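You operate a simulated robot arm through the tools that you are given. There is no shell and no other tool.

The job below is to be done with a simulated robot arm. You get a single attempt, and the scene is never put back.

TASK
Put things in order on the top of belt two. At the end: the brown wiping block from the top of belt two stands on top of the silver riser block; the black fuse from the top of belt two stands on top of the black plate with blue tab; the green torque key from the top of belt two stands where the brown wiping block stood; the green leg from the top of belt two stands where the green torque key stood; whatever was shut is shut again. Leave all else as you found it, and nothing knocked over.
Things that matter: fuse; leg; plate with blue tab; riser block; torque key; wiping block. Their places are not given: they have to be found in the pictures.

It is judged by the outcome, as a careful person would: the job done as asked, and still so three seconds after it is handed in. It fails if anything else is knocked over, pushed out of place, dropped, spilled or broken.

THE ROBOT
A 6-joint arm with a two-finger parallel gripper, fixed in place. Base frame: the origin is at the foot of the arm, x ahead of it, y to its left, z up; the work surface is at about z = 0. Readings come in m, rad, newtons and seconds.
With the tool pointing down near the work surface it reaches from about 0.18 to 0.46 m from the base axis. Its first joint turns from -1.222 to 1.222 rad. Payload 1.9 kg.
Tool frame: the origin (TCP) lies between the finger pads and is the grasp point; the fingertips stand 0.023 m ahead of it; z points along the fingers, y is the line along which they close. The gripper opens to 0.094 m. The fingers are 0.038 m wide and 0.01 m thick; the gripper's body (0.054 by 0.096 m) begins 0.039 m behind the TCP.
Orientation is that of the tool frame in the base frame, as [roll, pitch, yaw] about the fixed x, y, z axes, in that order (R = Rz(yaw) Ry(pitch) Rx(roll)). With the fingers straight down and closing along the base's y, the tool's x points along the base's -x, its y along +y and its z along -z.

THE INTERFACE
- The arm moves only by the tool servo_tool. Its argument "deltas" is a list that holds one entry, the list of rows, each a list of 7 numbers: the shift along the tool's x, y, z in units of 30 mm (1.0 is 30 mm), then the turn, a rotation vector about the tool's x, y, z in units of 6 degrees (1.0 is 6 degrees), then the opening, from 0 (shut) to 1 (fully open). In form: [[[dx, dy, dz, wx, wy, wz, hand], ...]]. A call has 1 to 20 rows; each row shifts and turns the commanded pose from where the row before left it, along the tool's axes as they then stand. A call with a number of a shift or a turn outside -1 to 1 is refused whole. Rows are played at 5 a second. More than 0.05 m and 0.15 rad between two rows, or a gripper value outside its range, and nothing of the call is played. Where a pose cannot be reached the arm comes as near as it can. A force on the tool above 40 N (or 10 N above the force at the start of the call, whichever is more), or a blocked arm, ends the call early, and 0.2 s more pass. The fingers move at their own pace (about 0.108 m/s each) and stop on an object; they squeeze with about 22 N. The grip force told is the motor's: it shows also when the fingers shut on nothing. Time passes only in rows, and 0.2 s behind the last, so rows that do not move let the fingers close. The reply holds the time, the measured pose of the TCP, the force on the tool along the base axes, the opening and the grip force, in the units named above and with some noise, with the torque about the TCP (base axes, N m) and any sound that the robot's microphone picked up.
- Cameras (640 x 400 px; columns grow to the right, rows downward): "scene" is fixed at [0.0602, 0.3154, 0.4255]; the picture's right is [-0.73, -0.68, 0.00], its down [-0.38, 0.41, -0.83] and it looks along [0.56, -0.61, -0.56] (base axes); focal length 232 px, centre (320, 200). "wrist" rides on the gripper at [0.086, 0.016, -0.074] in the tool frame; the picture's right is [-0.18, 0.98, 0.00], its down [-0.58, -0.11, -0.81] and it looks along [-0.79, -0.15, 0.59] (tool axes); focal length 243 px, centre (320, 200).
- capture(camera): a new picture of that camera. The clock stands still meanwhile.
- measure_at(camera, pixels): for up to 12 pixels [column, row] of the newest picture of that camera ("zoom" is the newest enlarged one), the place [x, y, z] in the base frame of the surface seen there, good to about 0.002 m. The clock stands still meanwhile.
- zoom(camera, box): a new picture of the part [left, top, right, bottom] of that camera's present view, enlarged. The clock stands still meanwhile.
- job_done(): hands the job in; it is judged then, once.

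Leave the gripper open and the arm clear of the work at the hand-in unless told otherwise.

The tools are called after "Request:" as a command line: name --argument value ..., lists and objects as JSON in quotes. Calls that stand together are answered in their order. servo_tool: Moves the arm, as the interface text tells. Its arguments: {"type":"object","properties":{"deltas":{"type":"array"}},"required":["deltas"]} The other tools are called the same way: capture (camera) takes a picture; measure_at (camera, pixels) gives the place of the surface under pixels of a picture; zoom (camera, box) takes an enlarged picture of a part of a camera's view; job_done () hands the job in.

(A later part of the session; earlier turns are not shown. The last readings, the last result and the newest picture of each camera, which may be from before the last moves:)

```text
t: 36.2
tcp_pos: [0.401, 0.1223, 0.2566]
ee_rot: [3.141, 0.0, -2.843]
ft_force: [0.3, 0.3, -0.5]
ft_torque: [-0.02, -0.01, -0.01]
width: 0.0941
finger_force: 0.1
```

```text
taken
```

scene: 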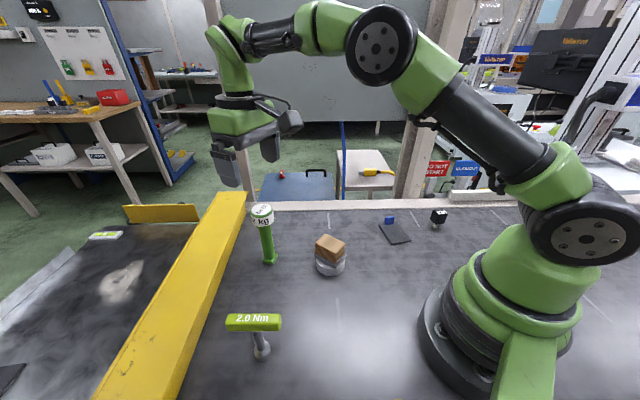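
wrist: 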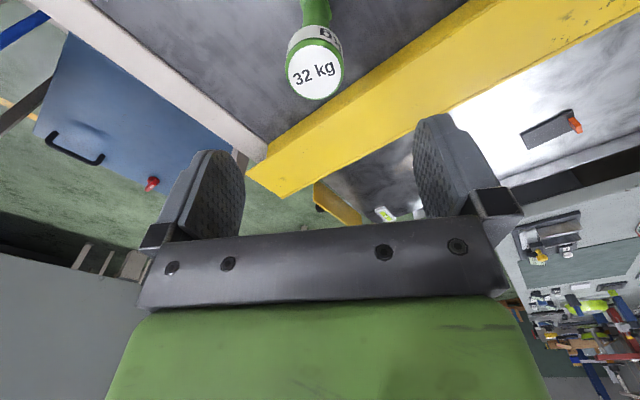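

The key stands at the block's old place. Now the leg's cap top shows at (315,70). I measure its rim and the yellow rail nearby.

Request:
zoom --camera "wrist" --box '[250, 0, 410, 110]'

Request:
measure_at --camera "wrist" --pixels '[[288, 70], [341, 68], [315, 97], [313, 44], [315, 70], [296, 88], [334, 88], [320, 15], [400, 90], [420, 50], [360, 110], [440, 90]]'

Request:
measure_at --camera "scene" --pixels '[[225, 225], [243, 200], [235, 200], [205, 300], [262, 318], [240, 322], [262, 345], [430, 217]]'

```text
3.64 times, centred on (330, 55) of wrist
```

zoom: 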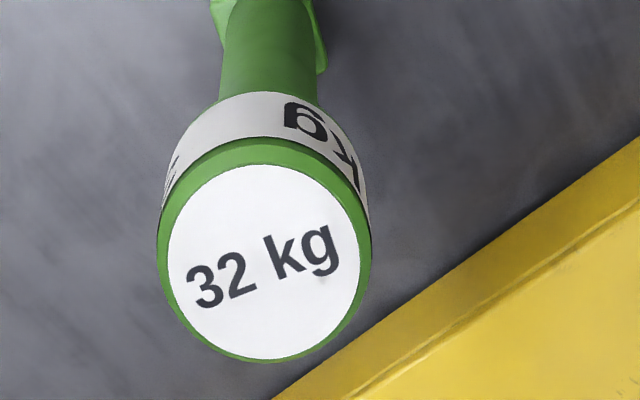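

```text
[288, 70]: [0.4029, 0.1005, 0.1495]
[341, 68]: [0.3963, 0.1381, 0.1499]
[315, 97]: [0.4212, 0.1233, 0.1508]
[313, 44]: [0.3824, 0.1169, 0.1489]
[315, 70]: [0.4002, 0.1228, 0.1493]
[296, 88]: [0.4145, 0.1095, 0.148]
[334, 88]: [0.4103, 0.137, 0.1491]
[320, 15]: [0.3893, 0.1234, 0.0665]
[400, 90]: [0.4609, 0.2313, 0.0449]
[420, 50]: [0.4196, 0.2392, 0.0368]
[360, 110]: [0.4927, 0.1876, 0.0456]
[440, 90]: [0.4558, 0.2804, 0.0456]
```

```text
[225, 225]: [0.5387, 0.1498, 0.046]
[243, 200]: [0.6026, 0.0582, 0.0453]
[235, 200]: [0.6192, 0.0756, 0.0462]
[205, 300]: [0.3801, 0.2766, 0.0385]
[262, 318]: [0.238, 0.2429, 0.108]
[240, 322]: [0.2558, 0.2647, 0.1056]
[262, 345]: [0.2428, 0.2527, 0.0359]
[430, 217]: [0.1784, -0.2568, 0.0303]
```

The cap's centre is about (0.400, 0.121), diameter 0.046, top z 0.149; the rail is only 0.046 high, so it is clear of the fingers. I descend to z = 0.130 with the gripper open and recheck the centring.

Request:
servo_tool --deltas '[[[0.02, -0.03, 0.9, 0, 0, 0, 1], [0, 0, 0.9, 0, 0, 0, 1], [0, 0, 0.9, 0, 0, 0, 1], [0, 0, 0.9, 0, 0, 0, 1], [0, 0, 0.6, 0, 0, 0, 1], [0, 0, 0, 0, 0, 0, 1]]]'

Request:
capture --camera "wrist"

Request:
capture --camera "scene"

```text
t: 37.6
tcp_pos: [0.3998, 0.1243, 0.129]
ee_rot: [-3.14, 0.0, -2.845]
ft_force: [0.1, -0.7, -0.3]
ft_torque: [-0.01, -0.02, 0.03]
width: 0.0939
finger_force: 0.0
```

```text
taken
```

wrist: 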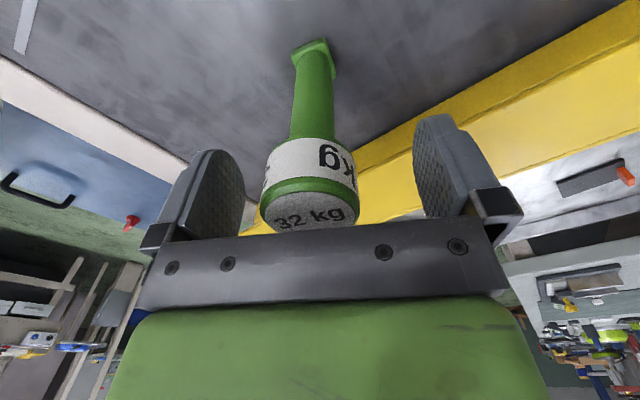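

```text
taken
```

scene: 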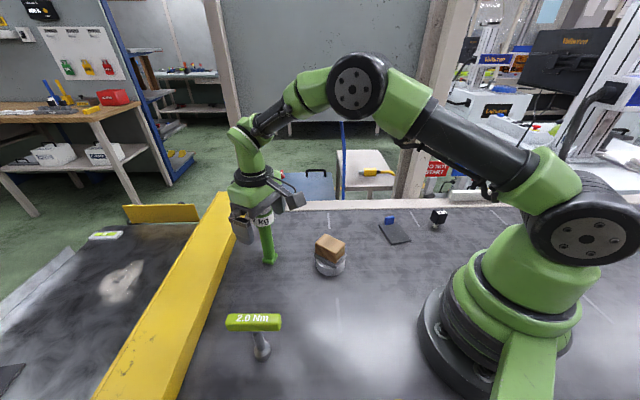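

I measure the cap's sides in this view to compare with the tool centre.

Request:
measure_at --camera "wrist" --pixels '[[266, 175], [353, 170], [310, 160], [310, 190], [275, 190], [345, 190], [290, 150], [330, 150], [310, 140], [310, 100], [298, 100], [330, 100]]'

Request:
zoom --camera "wrist" --box '[220, 30, 440, 240]'

```text
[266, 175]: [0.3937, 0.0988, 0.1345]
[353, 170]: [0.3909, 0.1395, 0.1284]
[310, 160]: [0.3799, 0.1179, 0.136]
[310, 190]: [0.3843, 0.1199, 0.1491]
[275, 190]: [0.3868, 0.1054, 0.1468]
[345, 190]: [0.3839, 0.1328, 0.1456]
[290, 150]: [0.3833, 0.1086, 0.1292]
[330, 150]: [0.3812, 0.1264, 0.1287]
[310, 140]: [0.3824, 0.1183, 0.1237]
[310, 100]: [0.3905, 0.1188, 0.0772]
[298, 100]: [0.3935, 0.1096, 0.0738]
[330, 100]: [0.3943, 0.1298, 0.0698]
```

```text
1.90 times, centred on (330, 135) of wrist
```

zoom: 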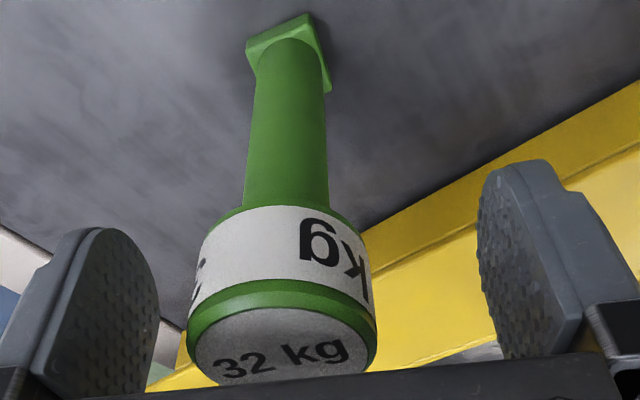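

By the picture geometry the cap (columns 262–357, middle 310) sits about 3–4 mm towards the left finger. I shift 3.5 mm that way and check again.

Request:
servo_tool --deltas '[[[0, -0.115, 0, 0, 0, 0, 1], [0, 0, 0, 0, 0, 0, 1], [0, 0, 0, 0, 0, 0, 1]]]'

Request:
zoom --camera "wrist" --box '[220, 30, 440, 240]'

Request:
measure_at --camera "zoom" --pixels '[[215, 260], [375, 270], [300, 260], [290, 170], [262, 140], [335, 140]]'

```text
t: 38.4
tcp_pos: [0.4007, 0.1216, 0.1299]
ee_rot: [-3.141, 0.0, -2.843]
ft_force: [-0.7, 0.2, -0.5]
ft_torque: [0.01, -0.01, 0.03]
width: 0.0943
finger_force: 0.0
```

```text
1.90 times, centred on (330, 135) of wrist
```

zoom: 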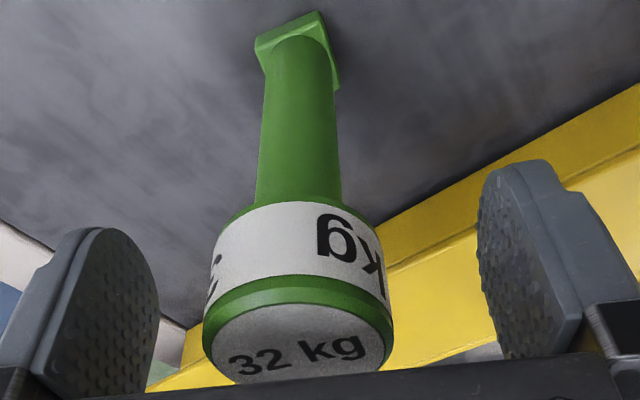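

```text
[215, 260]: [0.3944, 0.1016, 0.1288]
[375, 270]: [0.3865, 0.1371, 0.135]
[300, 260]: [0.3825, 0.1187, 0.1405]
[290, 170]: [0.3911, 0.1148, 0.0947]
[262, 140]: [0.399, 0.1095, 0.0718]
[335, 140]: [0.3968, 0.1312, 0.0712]
```

The cap's middle is now at column ~319, shaft as well: centred. I close on the cap.

Request:
servo_tool --deltas '[[[0, 0, 0, 0, 0, 0, 0.75], [0, 0, 0, 0, 0, 0, 0.6], [0, 0, 0, 0, 0, 0, 0.5], [0, 0, 0, 0, 0, 0, 0.4], [0, 0, 0, 0, 0, 0, 0], [0, 0, 0, 0, 0, 0, 0], [0, 0, 0, 0, 0, 0, 0]]]'

Request:
zoom --camera "wrist" --box '[220, 30, 440, 240]'

Request:
zoom --camera "scene" --box '[200, 180, 320, 280]'

```text
t: 40.0
tcp_pos: [0.4015, 0.1209, 0.1302]
ee_rot: [3.14, 0.001, -2.844]
ft_force: [-0.1, -4.2, 0.9]
ft_torque: [-0.42, -0.08, 0.0]
width: 0.0436
finger_force: 22.6
```

```text
1.90 times, centred on (330, 135) of wrist
```

zoom: 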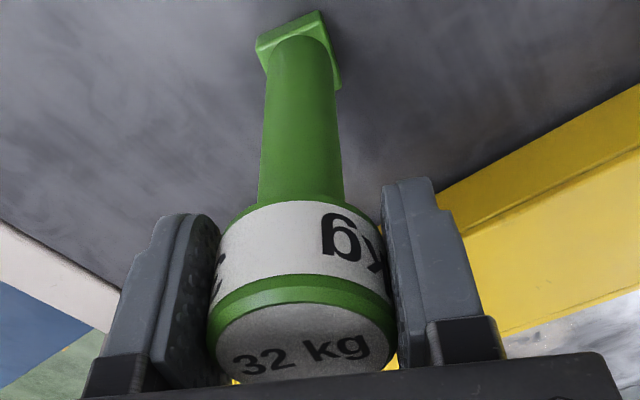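

```text
4.00 times, centred on (260, 230) of scene
```

zoom: 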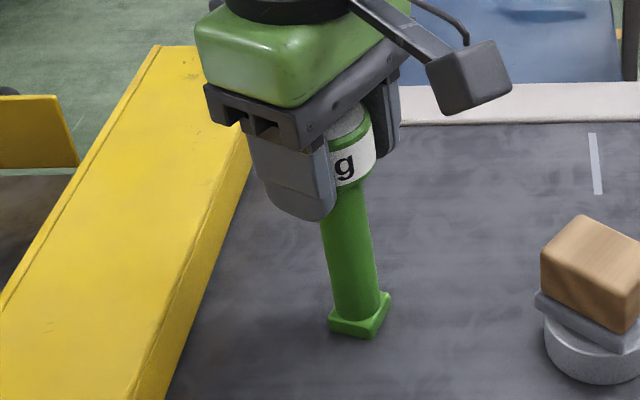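

Gripped at 0.0436 m, with only a small side load. I lift slowly first, then to about 0.135 m higher.

Request:
servo_tool --deltas '[[[0, 0, -0.1, 0, 0, 0, 0], [0, 0, -0.3, 0, 0, 0, 0], [0, 0, -0.6, 0, 0, 0, 0], [0, 0, -0.9, 0, 0, 0, 0], [0, 0, -0.9, 0, 0, 0, 0], [0, 0, -0.9, 0, 0, 0, 0], [0, 0, -0.8, 0, 0, 0, 0], [0, 0, 0, 0, 0, 0, 0]]]'

Request:
capture --camera "wrist"

Request:
capture --camera "scene"

```text
t: 41.8
tcp_pos: [0.4011, 0.12, 0.2652]
ee_rot: [-3.141, -0.001, -2.845]
ft_force: [0.0, -0.2, -7.7]
ft_torque: [-0.01, 0.02, -0.01]
width: 0.0436
finger_force: 21.8
```

```text
taken
```

wrist: 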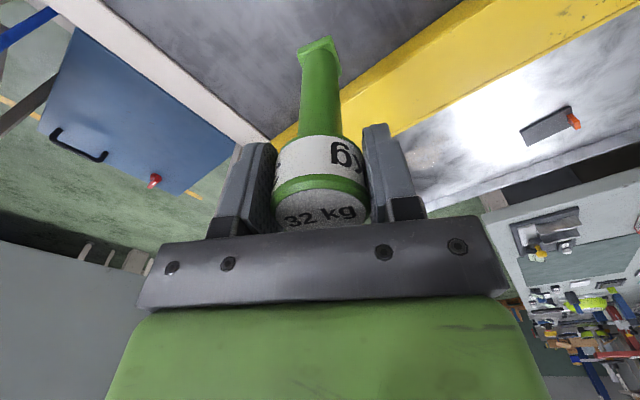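

```text
taken
```

scene: 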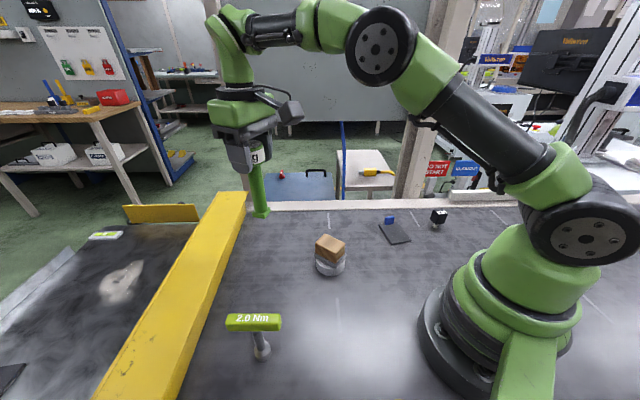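

The leg hangs upright (about 0.75 kg). I carry it, foot 0.135 m above the belt, to above the key's old place (0.132, 0.161), then turn to 45°.

Request:
servo_tool --deltas '[[[0.4, 0.2, 0, 0, 0, 0, 0], [0.75, 0.36, 0, 0, 0, 0, 0], [0.8, 0.38, 0, 0, 0, 0, 0], [0.8, 0.38, 0, 0, 0, 0, 0], [0.8, 0.38, 0, 0, 0, 0, 0], [0.8, 0.38, 0, 0, 0, 0, 0], [0.8, 0.38, 0, 0, 0, 0, 0], [0.8, 0.38, 0, 0, 0, 0, 0], [0.8, 0.38, 0, 0, 0, 0, 0], [0.8, 0.4, 0, 0, 0, 0, 0], [0.62, 0.3, 0, 0, 0, -0.6, 0], [0, 0, 0, 0, 0, -1, 0], [0, 0, 0, 0, 0, -1, 0], [0, 0, 0, 0, 0, -1, 0], [0, 0, 0, 0, 0, -1, 0], [0, 0, 0, 0, 0, 0, 0], [0, 0, 0, 0, 0, 0, 0]]]'

Request:
capture --camera "wrist"

Request:
capture --camera "scene"

```text
t: 45.4
tcp_pos: [0.1313, 0.1607, 0.266]
ee_rot: [3.141, -0.001, -2.362]
ft_force: [-0.5, 0.2, -7.4]
ft_torque: [-0.03, 0.02, -0.01]
width: 0.0436
finger_force: 22.4
```

```text
taken
```

wrist: 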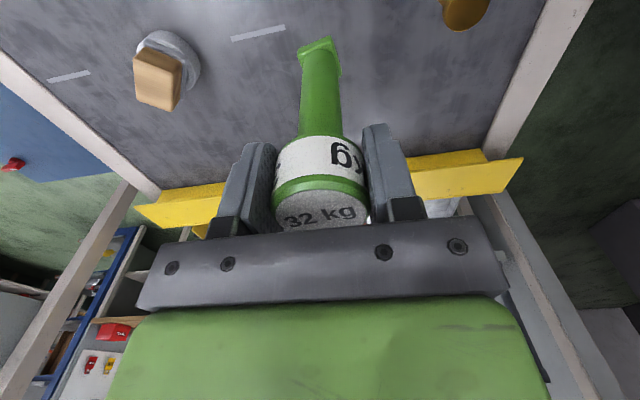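

```text
taken
```

scene: 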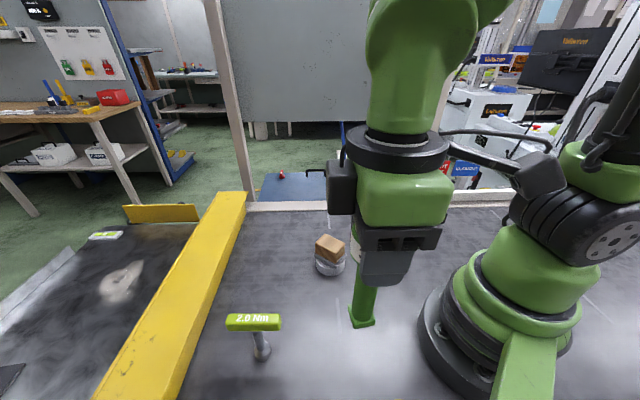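

Above the key's old place. I measure the leg's shaft, foot and cap in both views to see its exact axis.

Request:
measure_at --camera "wrist" --pixels '[[300, 100], [341, 100], [320, 100], [320, 120], [318, 80], [318, 50], [320, 155], [320, 185]]'

Request:
zoom --camera "scene" --box '[316, 240, 416, 340]'

Request:
measure_at --camera "scene" --pixels '[[357, 300], [375, 300], [366, 300], [362, 322], [350, 322], [366, 290]]'

```text
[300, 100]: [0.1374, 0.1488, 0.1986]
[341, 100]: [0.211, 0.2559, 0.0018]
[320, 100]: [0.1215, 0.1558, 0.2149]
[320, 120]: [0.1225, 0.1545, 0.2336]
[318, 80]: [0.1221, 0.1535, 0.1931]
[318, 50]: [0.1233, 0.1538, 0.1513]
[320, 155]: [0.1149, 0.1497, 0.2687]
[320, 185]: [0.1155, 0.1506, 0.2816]
```

```text
4.00 times, centred on (366, 290) of scene
```

zoom: 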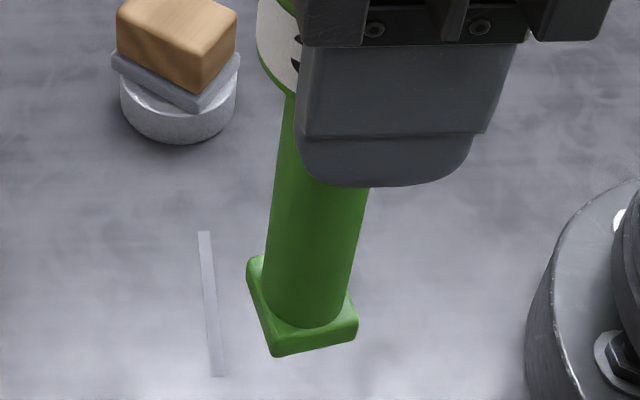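

```text
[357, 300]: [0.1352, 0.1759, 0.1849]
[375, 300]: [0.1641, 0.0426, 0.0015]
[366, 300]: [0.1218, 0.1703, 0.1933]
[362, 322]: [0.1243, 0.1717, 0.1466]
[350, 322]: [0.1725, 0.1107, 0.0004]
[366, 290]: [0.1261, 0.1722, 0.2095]
```

The leg's axis is at about (0.132, 0.161), as wanted. I lower it to about 3 mm above the belt.

Request:
servo_tool --deltas '[[[0, 0, 0.6, 0, 0, 0, 0], [0, 0, 0.9, 0, 0, 0, 0], [0, 0, 0.9, 0, 0, 0, 0], [0, 0, 0.9, 0, 0, 0, 0], [0, 0, 0.7, 0, 0, 0, 0], [0, 0, 0.4, 0, 0, 0, 0], [0, 0, 0, 0, 0, 0, 0]]]'

Request:
capture --camera "scene"

Request:
capture --camera "wrist"

```text
t: 47.0
tcp_pos: [0.1295, 0.1593, 0.1328]
ee_rot: [3.141, 0.0, -2.365]
ft_force: [-0.9, -0.2, -6.8]
ft_torque: [0.0, 0.02, 0.03]
width: 0.0434
finger_force: 22.4
```

```text
taken
```

scene: 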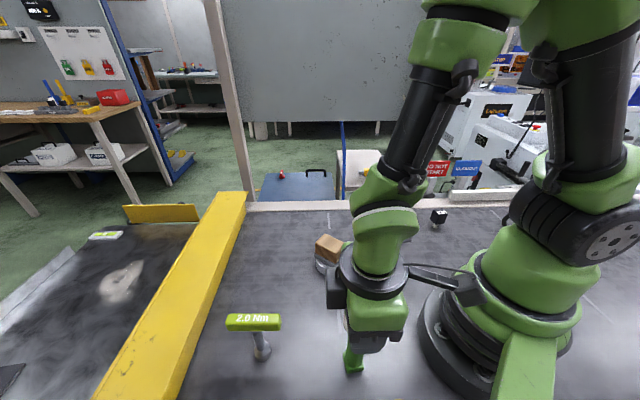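

```text
taken
```

wrist: 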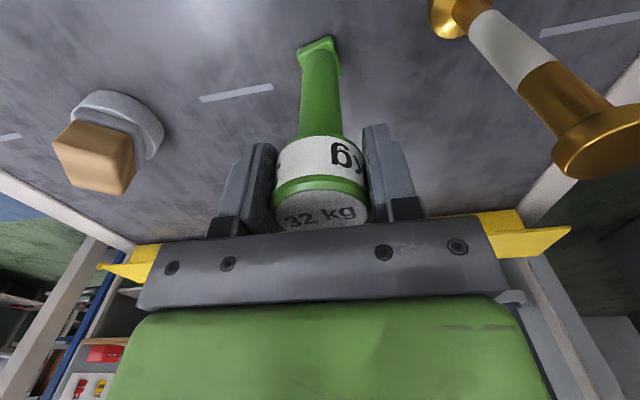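

I check the leg's position once more before the last millimetres.

Request:
measure_at --camera "wrist" --pixels '[[320, 155], [320, 185], [320, 100], [320, 120], [318, 80], [600, 140], [450, 20]]'

Request:
servo_tool --deltas '[[[-0.03, 0, 0.03, 0, 0, 0, 0], [0, 0, 0, 0, 0, 0, 0]]]'

Request:
servo_tool --deltas '[[[0, 0, 0.03, 0, 0, 0, 0], [0, 0, 0, 0, 0, 0, 0]]]'

```text
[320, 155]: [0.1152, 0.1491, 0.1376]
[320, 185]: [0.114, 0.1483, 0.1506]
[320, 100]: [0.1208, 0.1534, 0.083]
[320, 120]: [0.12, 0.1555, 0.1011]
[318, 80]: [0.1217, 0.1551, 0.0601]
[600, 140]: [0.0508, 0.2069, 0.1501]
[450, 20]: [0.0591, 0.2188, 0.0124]
```

```text
t: 47.6
tcp_pos: [0.1312, 0.1607, 0.1337]
ee_rot: [3.141, 0.0, -2.361]
ft_force: [0.3, -0.8, -7.8]
ft_torque: [-0.01, 0.03, 0.0]
width: 0.0435
finger_force: 22.0
```

```text
t: 48.2
tcp_pos: [0.1312, 0.1609, 0.1313]
ee_rot: [-3.142, 0.001, -2.364]
ft_force: [0.1, -0.9, -7.8]
ft_torque: [-0.01, 0.04, 0.0]
width: 0.0435
finger_force: 21.8
```

Position is good; still hanging at -7.8 N. Further steps of 0.8 mm.

Request:
servo_tool --deltas '[[[0, 0, 0.027, 0, 0, 0, 0], [0, 0, 0, 0, 0, 0, 0]]]'

Request:
servo_tool --deltas '[[[0, 0, 0.02, 0, 0, 0, 0], [0, 0, 0, 0, 0, 0, 0]]]'

```text
t: 48.8
tcp_pos: [0.1323, 0.1608, 0.1315]
ee_rot: [3.141, -0.001, -2.364]
ft_force: [0.9, -0.3, -7.3]
ft_torque: [0.03, 0.0, -0.03]
width: 0.0435
finger_force: 21.7
```

```text
t: 49.4
tcp_pos: [0.1321, 0.1609, 0.1303]
ee_rot: [3.141, -0.001, -2.364]
ft_force: [-0.6, 0.7, -7.9]
ft_torque: [-0.05, 0.0, -0.01]
width: 0.0437
finger_force: 22.2
```

Not yet in contact. Two more small steps.

Request:
servo_tool --deltas '[[[0, 0, 0.02, 0, 0, 0, 0], [0, 0, 0, 0, 0, 0, 0]]]'

Request:
servo_tool --deltas '[[[0, 0, 0.02, 0, 0, 0, 0], [0, 0, 0, 0, 0, 0, 0]]]'

```text
t: 50.0
tcp_pos: [0.1324, 0.1606, 0.1296]
ee_rot: [-3.14, 0.001, -2.363]
ft_force: [0.0, -4.6, 14.5]
ft_torque: [-0.16, -0.06, 0.07]
width: 0.0437
finger_force: 21.9
```

```text
t: 50.6
tcp_pos: [0.1326, 0.1617, 0.1292]
ee_rot: [-3.14, 0.002, -2.363]
ft_force: [0.2, -0.3, 14.2]
ft_torque: [0.12, -0.23, 0.04]
width: 0.0436
finger_force: 21.7
```

Contact (14 N up). I ease up 0.6 mm, open gently to about 0.07 m, and look before rising.

Request:
servo_tool --deltas '[[[0, 0, -0.02, 0, 0, 0, 0], [0, 0, 0, 0, 0, 0, 0.5], [0, 0, 0, 0, 0, 0, 0.6], [0, 0, 0, 0, 0, 0, 0.75], [0, 0, 0, 0, 0, 0, 0.75], [0, 0, 0, 0, 0, 0, 0.75]]]'

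Request:
capture --camera "wrist"

```text
t: 52.0
tcp_pos: [0.1329, 0.1617, 0.1298]
ee_rot: [-3.141, 0.001, -2.363]
ft_force: [0.3, 0.0, -0.8]
ft_torque: [0.01, 0.02, 0.01]
width: 0.0707
finger_force: 0.1
```

```text
taken
```

wrist: 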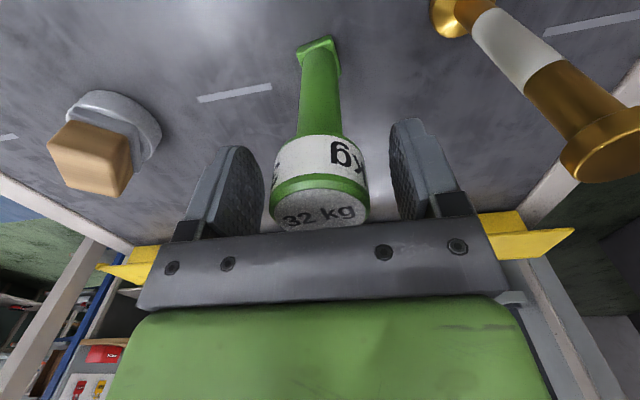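

The leg stands freely at the key's old place. I rise to 0.25 m, extend outward, and swing in an arc towards the right side where the fuse and plate are.

Request:
servo_tool --deltas '[[[0, 0, -0.4, 0, 0, 0, 0.75], [0, 0, -0.9, 0, 0, 0, 0.75], [0, 0, -0.9, 0, 0, 0, 0.75], [0, 0, -0.9, 0, 0, 0, 1], [0, 0, -0.9, 0, 0, 0, 1], [-0.8, 0, 0, 0, 0, 0, 1], [-0.8, 0, 0, 0, 0, 0, 1], [-0.8, 0, 0, 0, 0, 0, 1], [0, -0.97, 0, 0, 0, 1, 1], [0, -0.97, 0, 0, 0, 1, 1], [0, -0.97, 0, 0, 0, 1, 1], [0, -0.97, 0, 0, 0, 1, 1], [0, -0.97, 0, 0, 0, 1, 1], [0, -0.97, 0, 0, 0, 1, 1], [0, -0.97, 0, 0, 0, 1, 1], [0, -0.97, 0, 0, 0, 1, 1], [0, -0.97, 0, 0, 0, 1, 1], [0, 0, 0, 0, 0, 0, 1]]]'

Request:
capture --camera "scene"

```text
t: 55.8
tcp_pos: [0.2722, -0.0257, 0.2487]
ee_rot: [3.141, 0.001, 2.977]
ft_force: [0.1, -0.4, -0.4]
ft_torque: [0.04, 0.01, 0.01]
width: 0.0943
finger_force: 0.1
```

```text
taken
```

scene: 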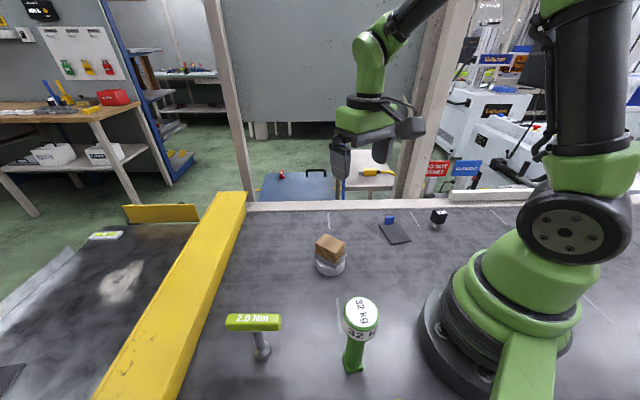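

Both moved items stand well. TCP is (0.272, -0.026). I swing on to above the plate (about -36°) and look with the wrist camera.

Request:
servo_tool --deltas '[[[0, -0.97, 0, 0, 0, 1, 1], [0, -0.97, 0, 0, 0, 1, 1], [0, -0.97, 0, 0, 0, 1, 1], [0, -0.97, 0, 0, 0, 1, 1], [0, -0.97, 0, 0, 0, 1, 1], [0, 0, 0, 0, 0, 0, 1], [0, 0, 0, 0, 0, 0, 1]]]'

Request:
capture --camera "wrist"

```text
t: 57.4
tcp_pos: [0.2203, -0.1566, 0.249]
ee_rot: [-3.14, -0.001, 2.453]
ft_force: [0.2, 0.6, 0.1]
ft_torque: [0.02, 0.01, -0.03]
width: 0.0938
finger_force: 0.0
```

```text
taken
```

wrist: 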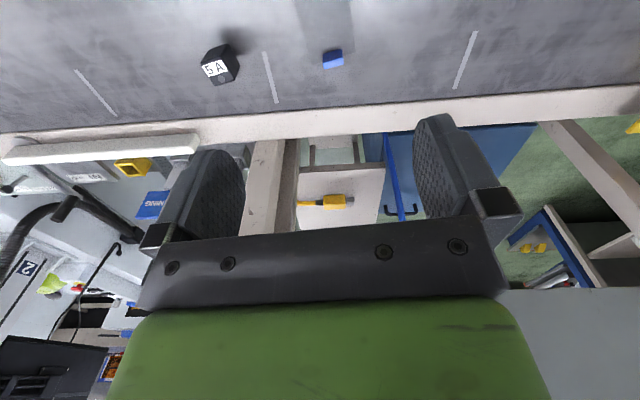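

The tab shows at (333,58), the fuse at (220,63). I zoom in on both and measure.

Request:
zoom --camera "wrist" --box '[180, 0, 380, 110]'

Request:
measure_at --camera "zoom" --pixels '[[75, 205], [120, 230], [115, 260], [175, 220], [125, 150], [180, 170], [470, 190], [520, 185], [490, 155], [450, 100], [370, 60], [550, 60]]'

Request:
zoom --camera "scene" --box '[372, 202, 456, 252]'

Request:
measure_at --camera "zoom" --pixels '[[58, 183], [145, 322], [290, 303], [185, 165], [100, 183], [160, 178], [125, 120], [165, 120], [98, 140], [168, 128], [175, 240], [220, 230]]'

```text
3.20 times, centred on (280, 55) of wrist
```

zoom: 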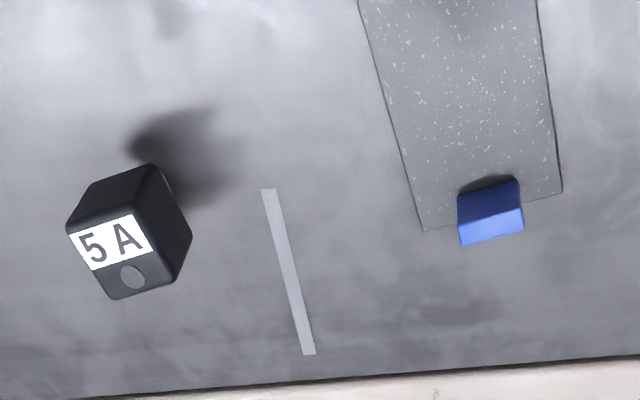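

```text
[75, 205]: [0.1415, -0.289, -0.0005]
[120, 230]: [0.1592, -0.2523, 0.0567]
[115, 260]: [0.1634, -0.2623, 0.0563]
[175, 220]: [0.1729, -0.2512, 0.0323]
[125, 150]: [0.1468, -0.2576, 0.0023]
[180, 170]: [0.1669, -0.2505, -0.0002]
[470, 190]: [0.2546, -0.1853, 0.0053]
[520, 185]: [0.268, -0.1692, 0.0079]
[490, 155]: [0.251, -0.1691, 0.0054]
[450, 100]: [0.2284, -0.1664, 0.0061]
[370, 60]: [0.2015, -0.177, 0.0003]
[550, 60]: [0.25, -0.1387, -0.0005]
```

```text
7.62 times, centred on (414, 227) of scene
```

zoom: 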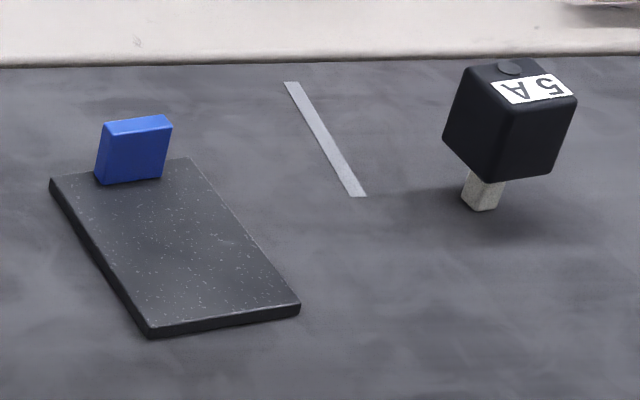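

```text
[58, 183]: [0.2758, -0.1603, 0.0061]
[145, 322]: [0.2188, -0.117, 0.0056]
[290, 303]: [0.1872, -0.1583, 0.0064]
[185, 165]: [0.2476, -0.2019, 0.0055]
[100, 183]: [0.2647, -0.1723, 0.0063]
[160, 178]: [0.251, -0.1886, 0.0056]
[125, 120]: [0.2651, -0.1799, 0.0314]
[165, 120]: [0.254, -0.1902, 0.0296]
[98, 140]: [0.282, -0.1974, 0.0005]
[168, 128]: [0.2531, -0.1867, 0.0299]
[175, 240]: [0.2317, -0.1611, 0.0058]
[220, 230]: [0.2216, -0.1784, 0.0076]
```

Plate: centre (0.232, -0.159), long axis at -37°, tab at its far end; I'll set the fuse near (0.227, -0.1555). Now I go above the fuse at about (0.162, -0.256), lower to 0.17, turned to -58°, and look at the cube's orientation.

Request:
servo_tool --deltas '[[[-0.15, -0.95, 0, 0, 0, 0, 1], [-0.15, -0.95, 0, 0, 0, 0, 1], [-0.15, -0.95, 0, 0, 0, 0, 1], [-0.16, -0.94, 0, 0, 0, 0, 1], [0, 0, 0.6, 0, 0, 1, 1], [0, 0, 0.7, 0, 0, 1, 1], [0, 0, 0.7, 0, 0, 1, 1], [0, 0, 0.63, 0, 0, 0.08, 1], [0, 0, 0, 0, 0, 0, 1], [0, 0, 0, 0, 0, 0, 1]]]'

Request:
capture --camera "wrist"

Request:
zoom --camera "wrist" --box '[250, 0, 390, 100]'

```text
t: 59.6
tcp_pos: [0.1631, -0.2575, 0.1718]
ee_rot: [-3.14, 0.0, 2.13]
ft_force: [0.5, 0.2, -0.1]
ft_torque: [0.0, -0.01, -0.01]
width: 0.0938
finger_force: 0.1
```

```text
taken
```

wrist: 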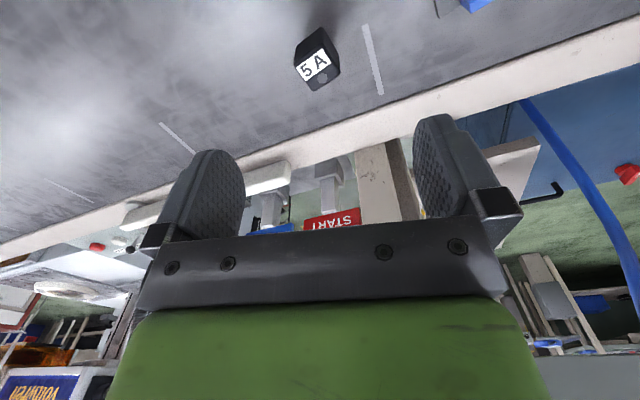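

```text
4.00 times, centred on (320, 50) of wrist
```

zoom: 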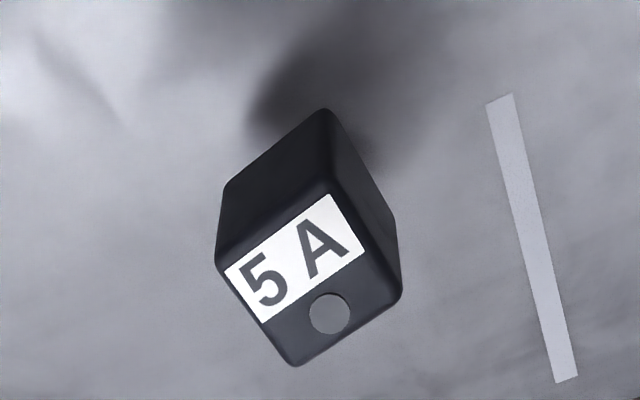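

The top face's corners show at zoom (217,262), (330,183), (400,297), (293,365). I measure them and the curb behind.

Request:
measure_at --camera "zoom" --pixels '[[226, 264], [328, 191], [392, 296], [294, 357], [310, 275], [270, 225], [365, 230], [330, 315]]'

Request:
measure_at --camera "wrist" --pixels '[[320, 118], [320, 130], [250, 160], [270, 175], [400, 90], [460, 80]]'

```text
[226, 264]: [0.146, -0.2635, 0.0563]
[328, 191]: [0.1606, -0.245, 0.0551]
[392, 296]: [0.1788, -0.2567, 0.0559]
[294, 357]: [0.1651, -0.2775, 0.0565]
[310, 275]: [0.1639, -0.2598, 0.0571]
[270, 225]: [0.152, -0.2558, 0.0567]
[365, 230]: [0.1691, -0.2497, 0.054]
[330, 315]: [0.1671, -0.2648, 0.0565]
```

```text
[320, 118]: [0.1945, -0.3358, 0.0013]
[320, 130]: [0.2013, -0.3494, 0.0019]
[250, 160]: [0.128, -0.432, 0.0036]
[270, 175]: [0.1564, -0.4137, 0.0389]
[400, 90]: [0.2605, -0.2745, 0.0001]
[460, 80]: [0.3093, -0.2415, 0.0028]
```

The cube's faces lie at -35°/55°, centre (0.1625, -0.2605), side about 0.027 m, top z 0.057. I turn to -35° (matching the plate too), shift by the 4 mm difference and lower to about 0.10 to check.

Request:
servo_tool --deltas '[[[0, 0, 0, 0, 0, -1, 1], [0, 0, 0, 0, 0, -1, 1], [0, 0, 0, 0, 0, -1, 1], [0, 0, 0, 0, 0, -0.83, 1], [-0.077, -0.11, 0.8, 0, 0, 0, 1], [0, 0, 0.8, 0, 0, 0, 1], [0, 0, 0.8, 0, 0, 0, 1], [0, 0, 0, 0, 0, 0, 1], [0, 0, 0, 0, 0, 0, 1]]]'

Request:
capture --camera "wrist"

Request:
zoom --camera "wrist" --box '[220, 30, 420, 180]'

Request:
zoom --camera "scene" --box '[372, 172, 476, 252]'

```text
t: 61.6
tcp_pos: [0.1618, -0.2636, 0.0978]
ee_rot: [-3.141, 0.0, 2.532]
ft_force: [0.4, 0.4, -0.2]
ft_torque: [0.01, 0.0, -0.02]
width: 0.0939
finger_force: 0.0
```

```text
taken
```

wrist: 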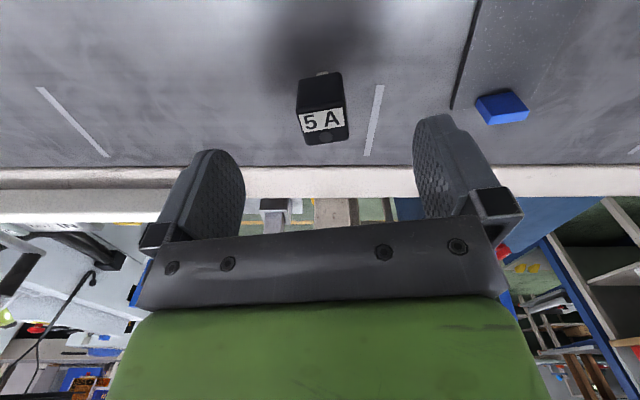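

```text
2.67 times, centred on (320, 105) of wrist
```

zoom: 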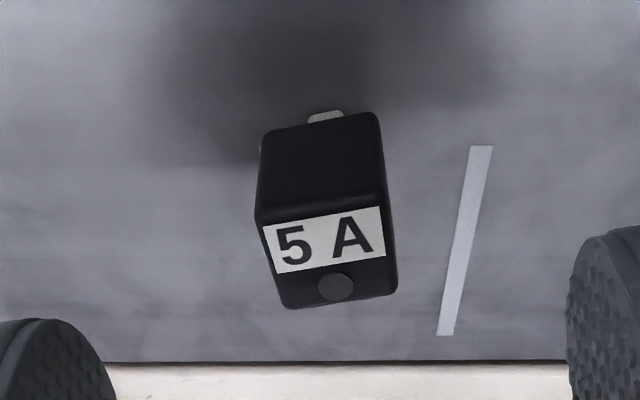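

```text
5.00 times, centred on (424, 212) of scene
```

zoom: 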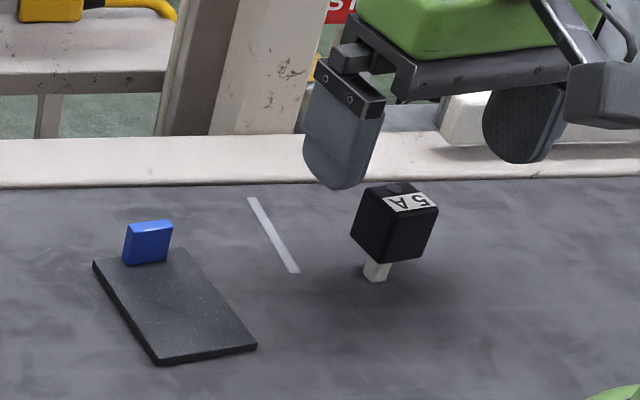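

The cube is square to the fingers, about 1.5 mm to the right of centre. I shift by 1.5 mm and descend to z ≈ 0.044.

Request:
servo_tool --deltas '[[[0, 0.05, 0.6, 0, 0, 0, 1], [0, 0, 0.7, 0, 0, 0, 1], [0, 0, 0.5, 0, 0, 0, 1], [0, 0, 0, 0, 0, 0, 1], [0, 0, 0, 0, 0, 0, 1]]]'

Request:
zoom --camera "wrist" --box '[200, 80, 440, 230]'

Request:
measure_at --camera "zoom" --pixels '[[320, 200], [280, 250], [360, 250], [320, 150], [320, 260], [300, 180]]'

```text
t: 62.8
tcp_pos: [0.1624, -0.2602, 0.0433]
ee_rot: [3.14, -0.001, 2.533]
ft_force: [-0.6, -0.5, 2.0]
ft_torque: [0.0, 0.0, -0.03]
width: 0.0938
finger_force: 0.1
```

```text
2.67 times, centred on (320, 155) of wrist
```

zoom: 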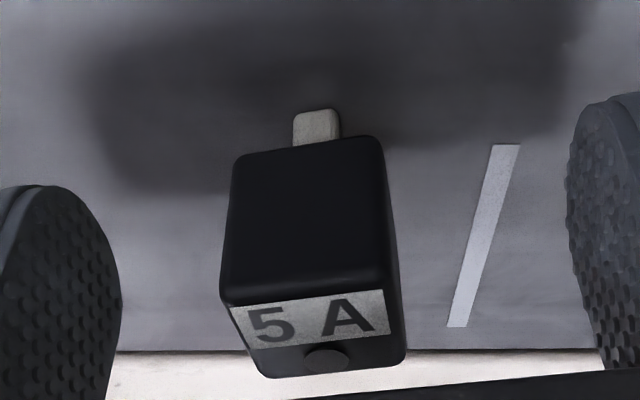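

```text
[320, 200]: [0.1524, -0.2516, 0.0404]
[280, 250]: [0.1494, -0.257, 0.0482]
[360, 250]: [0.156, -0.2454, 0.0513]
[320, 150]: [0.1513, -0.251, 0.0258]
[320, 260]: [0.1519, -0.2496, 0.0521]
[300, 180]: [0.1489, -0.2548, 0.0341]
```

Centred within about 1 mm. I close on the cube, slowly at the end.

Request:
servo_tool --deltas '[[[0, 0, 0, 0, 0, 0, 0.7], [0, 0, 0, 0, 0, 0, 0.5], [0, 0, 0, 0, 0, 0, 0.38], [0, 0, 0, 0, 0, 0, 0.32], [0, 0, 0, 0, 0, 0, 0.27], [0, 0, 0, 0, 0, 0, 0], [0, 0, 0, 0, 0, 0, 0], [0, 0, 0, 0, 0, 0, 0]]]'

Request:
zoom --camera "wrist" --box '[200, 80, 440, 230]'

Request:
zoom --camera "scene" --box '[372, 172, 476, 252]'

```text
t: 64.6
tcp_pos: [0.1621, -0.2609, 0.0432]
ee_rot: [3.142, 0.0, 2.533]
ft_force: [-0.7, 0.2, 2.1]
ft_torque: [-0.01, 0.0, -0.01]
width: 0.0275
finger_force: 22.2
```

```text
2.67 times, centred on (320, 155) of wrist
```

zoom: 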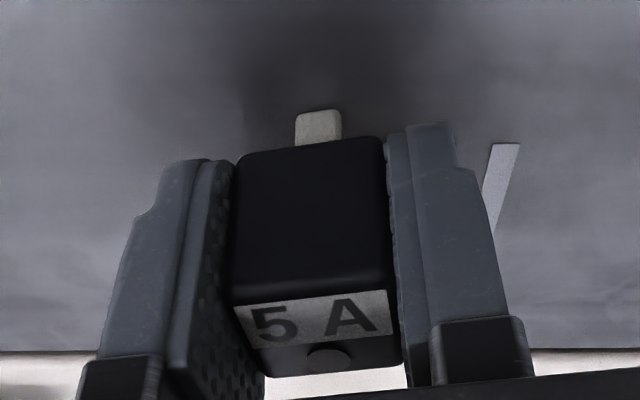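

```text
5.00 times, centred on (424, 212) of scene
```

zoom: 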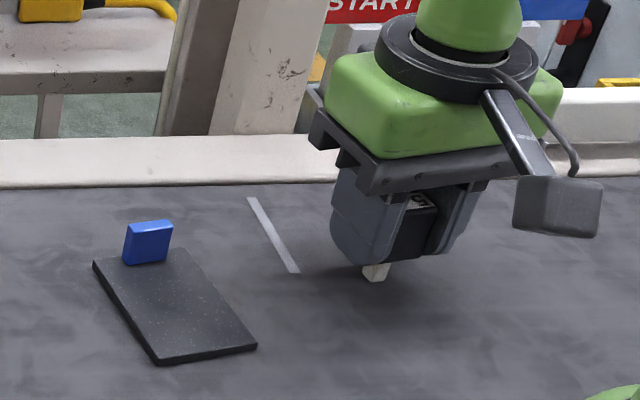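

Gripped at 0.0275 m, with the fuse still upright. I lift 0.08 m.

Request:
servo_tool --deltas '[[[0, 0, -0.1, 0, 0, 0, 0], [0, 0, -0.5, 0, 0, 0, 0], [0, 0, -0.9, 0, 0, 0, 0], [0, 0, -0.9, 0, 0, 0, 0], [0, 0, -0.3, 0, 0, 0, 0], [0, 0, 0, 0, 0, 0, 0]]]'

Request:
capture --camera "wrist"

Request:
capture --camera "scene"

```text
t: 66.0
tcp_pos: [0.1633, -0.2601, 0.1275]
ee_rot: [-3.142, 0.0, 2.532]
ft_force: [0.1, -0.6, -0.5]
ft_torque: [0.0, 0.0, -0.01]
width: 0.0272
finger_force: 21.8
```

```text
taken
```

wrist: 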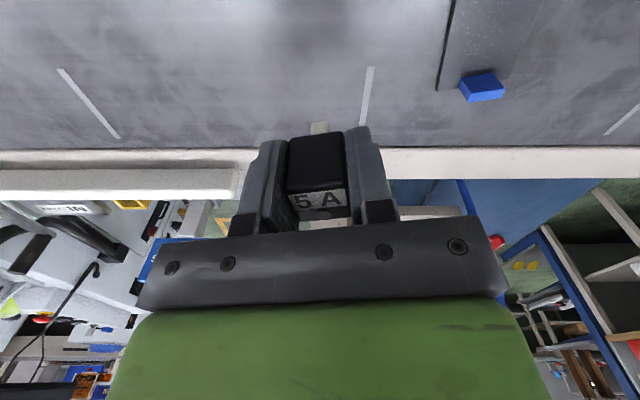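

```text
taken
```

scene: 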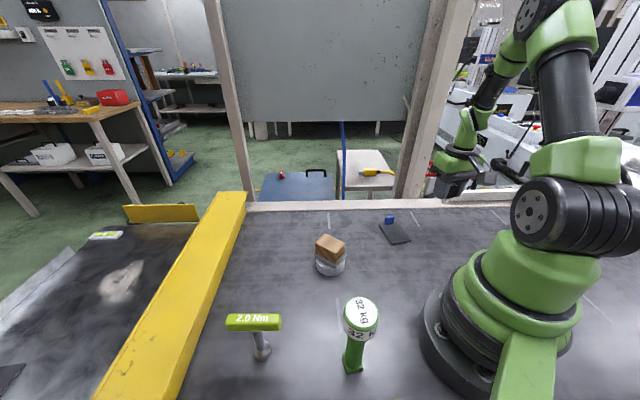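

The fuse is held upright. I move to above the plate's free part (0.227, -0.1555), turn 2° to match, and lower partway.

Request:
servo_tool --deltas '[[[0.05, 0.8, 0, 0, 0, 0, 0], [0.05, 0.85, 0, 0, 0, 0, 0], [0.05, 0.85, 0, 0, 0, 0, 0], [0.05, 0.85, 0, 0, 0, 0, 0], [0.05, 0.75, 0, 0, 0, 0.33, 0], [0, 0, 0.6, 0, 0, 0, 0], [0, 0, 0.5, 0, 0, 0, 0], [0, 0, 0, 0, 0, 0, 0], [0, 0, 0, 0, 0, 0, 0]]]'

Request:
capture --camera "wrist"

Request:
zoom --camera "wrist" --box '[200, 40, 440, 190]'

Request:
zoom --camera "scene" --box '[352, 162, 456, 252]'

```text
t: 68.0
tcp_pos: [0.2283, -0.1561, 0.0927]
ee_rot: [3.141, -0.001, 2.498]
ft_force: [-0.7, -0.2, 0.2]
ft_torque: [-0.01, 0.02, -0.03]
width: 0.0274
finger_force: 21.6
```

```text
taken
```

wrist: 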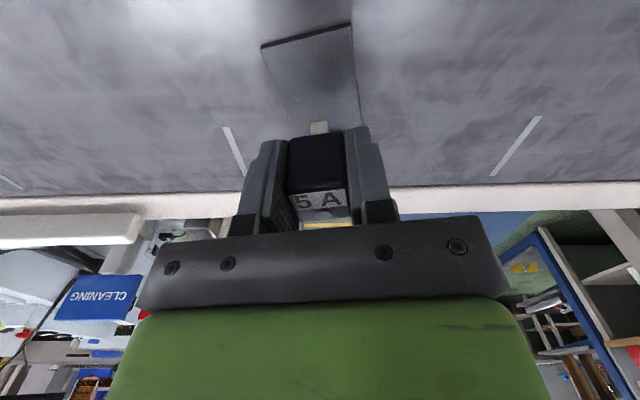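

```text
2.67 times, centred on (320, 115) of wrist
```

zoom: 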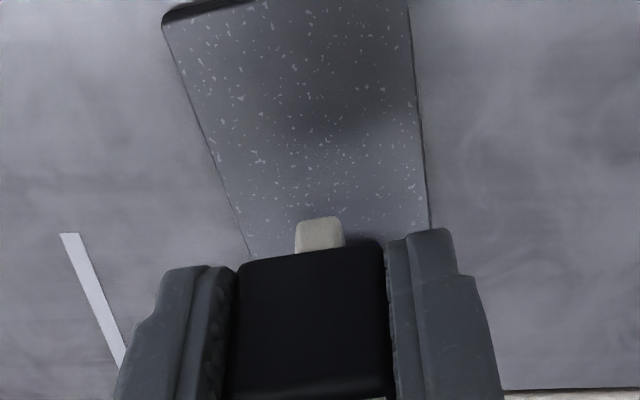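

```text
4.44 times, centred on (404, 207) of scene
```

zoom: 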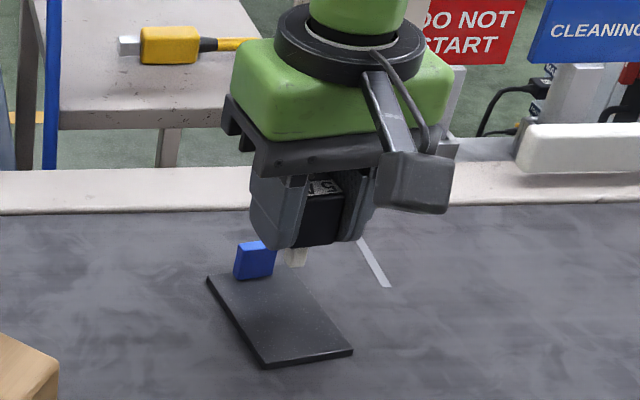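

Looks lined up. I measure the plate edges here to verify the lateral centring.

Request:
measure_at --camera "zoom" --pixels '[[205, 120], [415, 120], [180, 40], [405, 30], [235, 210], [422, 200], [320, 230], [310, 120]]'

Request:
measure_at --camera "wrist" --pixels '[[268, 50], [345, 30], [320, 160], [318, 127]]'

```text
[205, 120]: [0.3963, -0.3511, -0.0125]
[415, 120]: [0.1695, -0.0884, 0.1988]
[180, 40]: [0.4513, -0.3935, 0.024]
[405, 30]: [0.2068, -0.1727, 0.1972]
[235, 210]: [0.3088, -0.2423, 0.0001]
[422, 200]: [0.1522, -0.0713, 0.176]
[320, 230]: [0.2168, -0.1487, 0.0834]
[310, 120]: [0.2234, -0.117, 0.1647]
```

```text
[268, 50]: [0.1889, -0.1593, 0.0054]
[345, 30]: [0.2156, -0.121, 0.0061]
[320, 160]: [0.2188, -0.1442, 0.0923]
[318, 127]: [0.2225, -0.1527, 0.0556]
```

(The zoom was the scene's, so I use the wrist values: near corners (0.189,-0.159), (0.216,-0.121); the stem is centred across the plate.) I lower to about 2 mm above the plate and then probe.

Request:
servo_tool --deltas '[[[0, 0, 0.6, 0, 0, 0, 0], [0, 0, 0.5, 0, 0, 0, 0], [0, 0, 0.22, 0, 0, 0, 0], [0, 0, 0, 0, 0, 0, 0]]]'

Request:
servo_tool --deltas '[[[0, 0, 0.025, 0, 0, 0, 0], [0, 0, 0, 0, 0, 0, 0]]]'

Request:
servo_tool --deltas '[[[0, 0, 0.02, 0, 0, 0, 0], [0, 0, 0, 0, 0, 0, 0]]]'

```text
t: 69.0
tcp_pos: [0.2283, -0.1558, 0.054]
ee_rot: [3.142, 0.001, 2.5]
ft_force: [0.0, -0.7, -1.2]
ft_torque: [0.0, 0.0, -0.03]
width: 0.0274
finger_force: 21.7
```

```text
t: 69.6
tcp_pos: [0.2264, -0.1555, 0.0534]
ee_rot: [3.142, 0.002, 2.499]
ft_force: [0.6, -0.5, -0.9]
ft_torque: [0.03, 0.0, 0.0]
width: 0.0274
finger_force: 22.0
```

```text
t: 70.2
tcp_pos: [0.2272, -0.1558, 0.0516]
ee_rot: [3.139, 0.001, 2.498]
ft_force: [-0.2, 0.3, 0.4]
ft_torque: [-0.01, 0.0, -0.02]
width: 0.0276
finger_force: 22.0
```

Still free at about 0.052. Continuing with small steps (0.6–0.7 mm).

Request:
servo_tool --deltas '[[[0, 0, 0.023, 0, 0, 0, 0], [0, 0, 0, 0, 0, 0, 0]]]'

Request:
servo_tool --deltas '[[[0, 0, 0.02, 0, 0, 0, 0], [0, 0, 0, 0, 0, 0, 0]]]'

```text
t: 70.8
tcp_pos: [0.2278, -0.1556, 0.0502]
ee_rot: [3.14, 0.0, 2.5]
ft_force: [-0.7, 0.0, -0.1]
ft_torque: [0.0, -0.02, 0.04]
width: 0.0275
finger_force: 22.4
```

```text
t: 71.4
tcp_pos: [0.2278, -0.1564, 0.0505]
ee_rot: [-3.141, 0.001, 2.499]
ft_force: [0.3, -0.1, -0.7]
ft_torque: [0.01, 0.02, 0.02]
width: 0.0273
finger_force: 22.0
```

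No contact yet. More small steps.

Request:
servo_tool --deltas '[[[0, 0, 0.02, 0, 0, 0, 0], [0, 0, 0, 0, 0, 0, 0]]]'

Request:
servo_tool --deltas '[[[0, 0, 0.017, 0, 0, 0, 0], [0, 0, 0, 0, 0, 0, 0]]]'

```text
t: 72.0
tcp_pos: [0.2277, -0.1548, 0.05]
ee_rot: [3.141, -0.001, 2.499]
ft_force: [0.6, 0.2, 0.2]
ft_torque: [0.01, -0.01, 0.01]
width: 0.0275
finger_force: 22.0
```

```text
t: 72.6
tcp_pos: [0.2277, -0.1553, 0.0484]
ee_rot: [3.14, 0.0, 2.499]
ft_force: [-1.3, 3.2, 11.0]
ft_torque: [0.06, 0.05, 0.01]
width: 0.0275
finger_force: 21.8
```

Contact on the plate (11 N). I look quickly, ease up 0.4 mm, and open gently.

Request:
servo_tool --deltas '[[[0, 0, -0.012, 0, 0, 0, 0], [0, 0, 0, 0, 0, 0, 0.33], [0, 0, 0, 0, 0, 0, 0.4], [0, 0, 0, 0, 0, 0, 0.6], [0, 0, 0, 0, 0, 0, 0.9], [0, 0, 0, 0, 0, 0, 0.9]]]'

Request:
zoom --camera "wrist" --box '[200, 40, 440, 230]'

Request:
zoom --camera "scene" --box '[352, 162, 456, 252]'

```text
t: 74.0
tcp_pos: [0.228, -0.1547, 0.0512]
ee_rot: [-3.14, 0.0, 2.498]
ft_force: [-0.4, 0.4, 0.4]
ft_torque: [-0.03, -0.01, 0.0]
width: 0.0846
finger_force: 0.0
```

```text
2.11 times, centred on (320, 135) of wrist
```

zoom: 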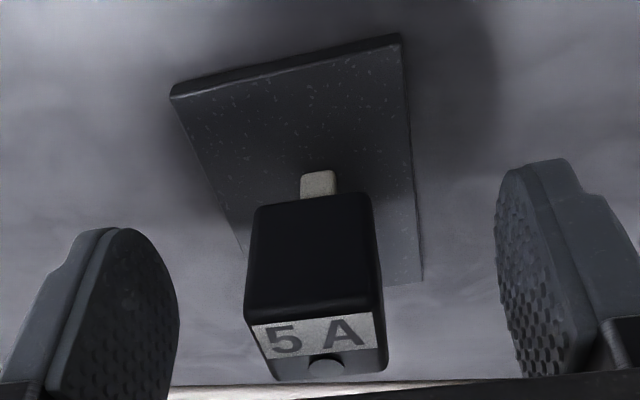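

```text
4.44 times, centred on (404, 207) of scene
```

zoom: 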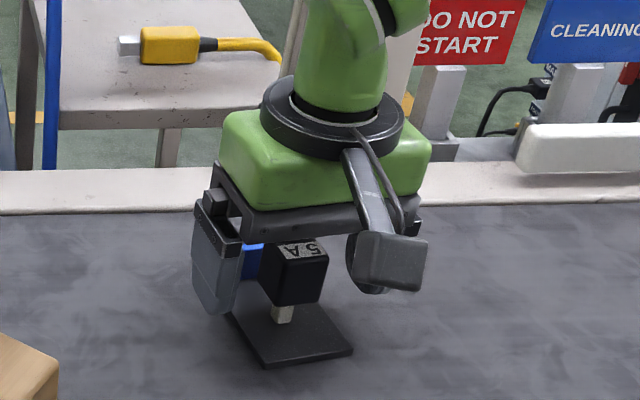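

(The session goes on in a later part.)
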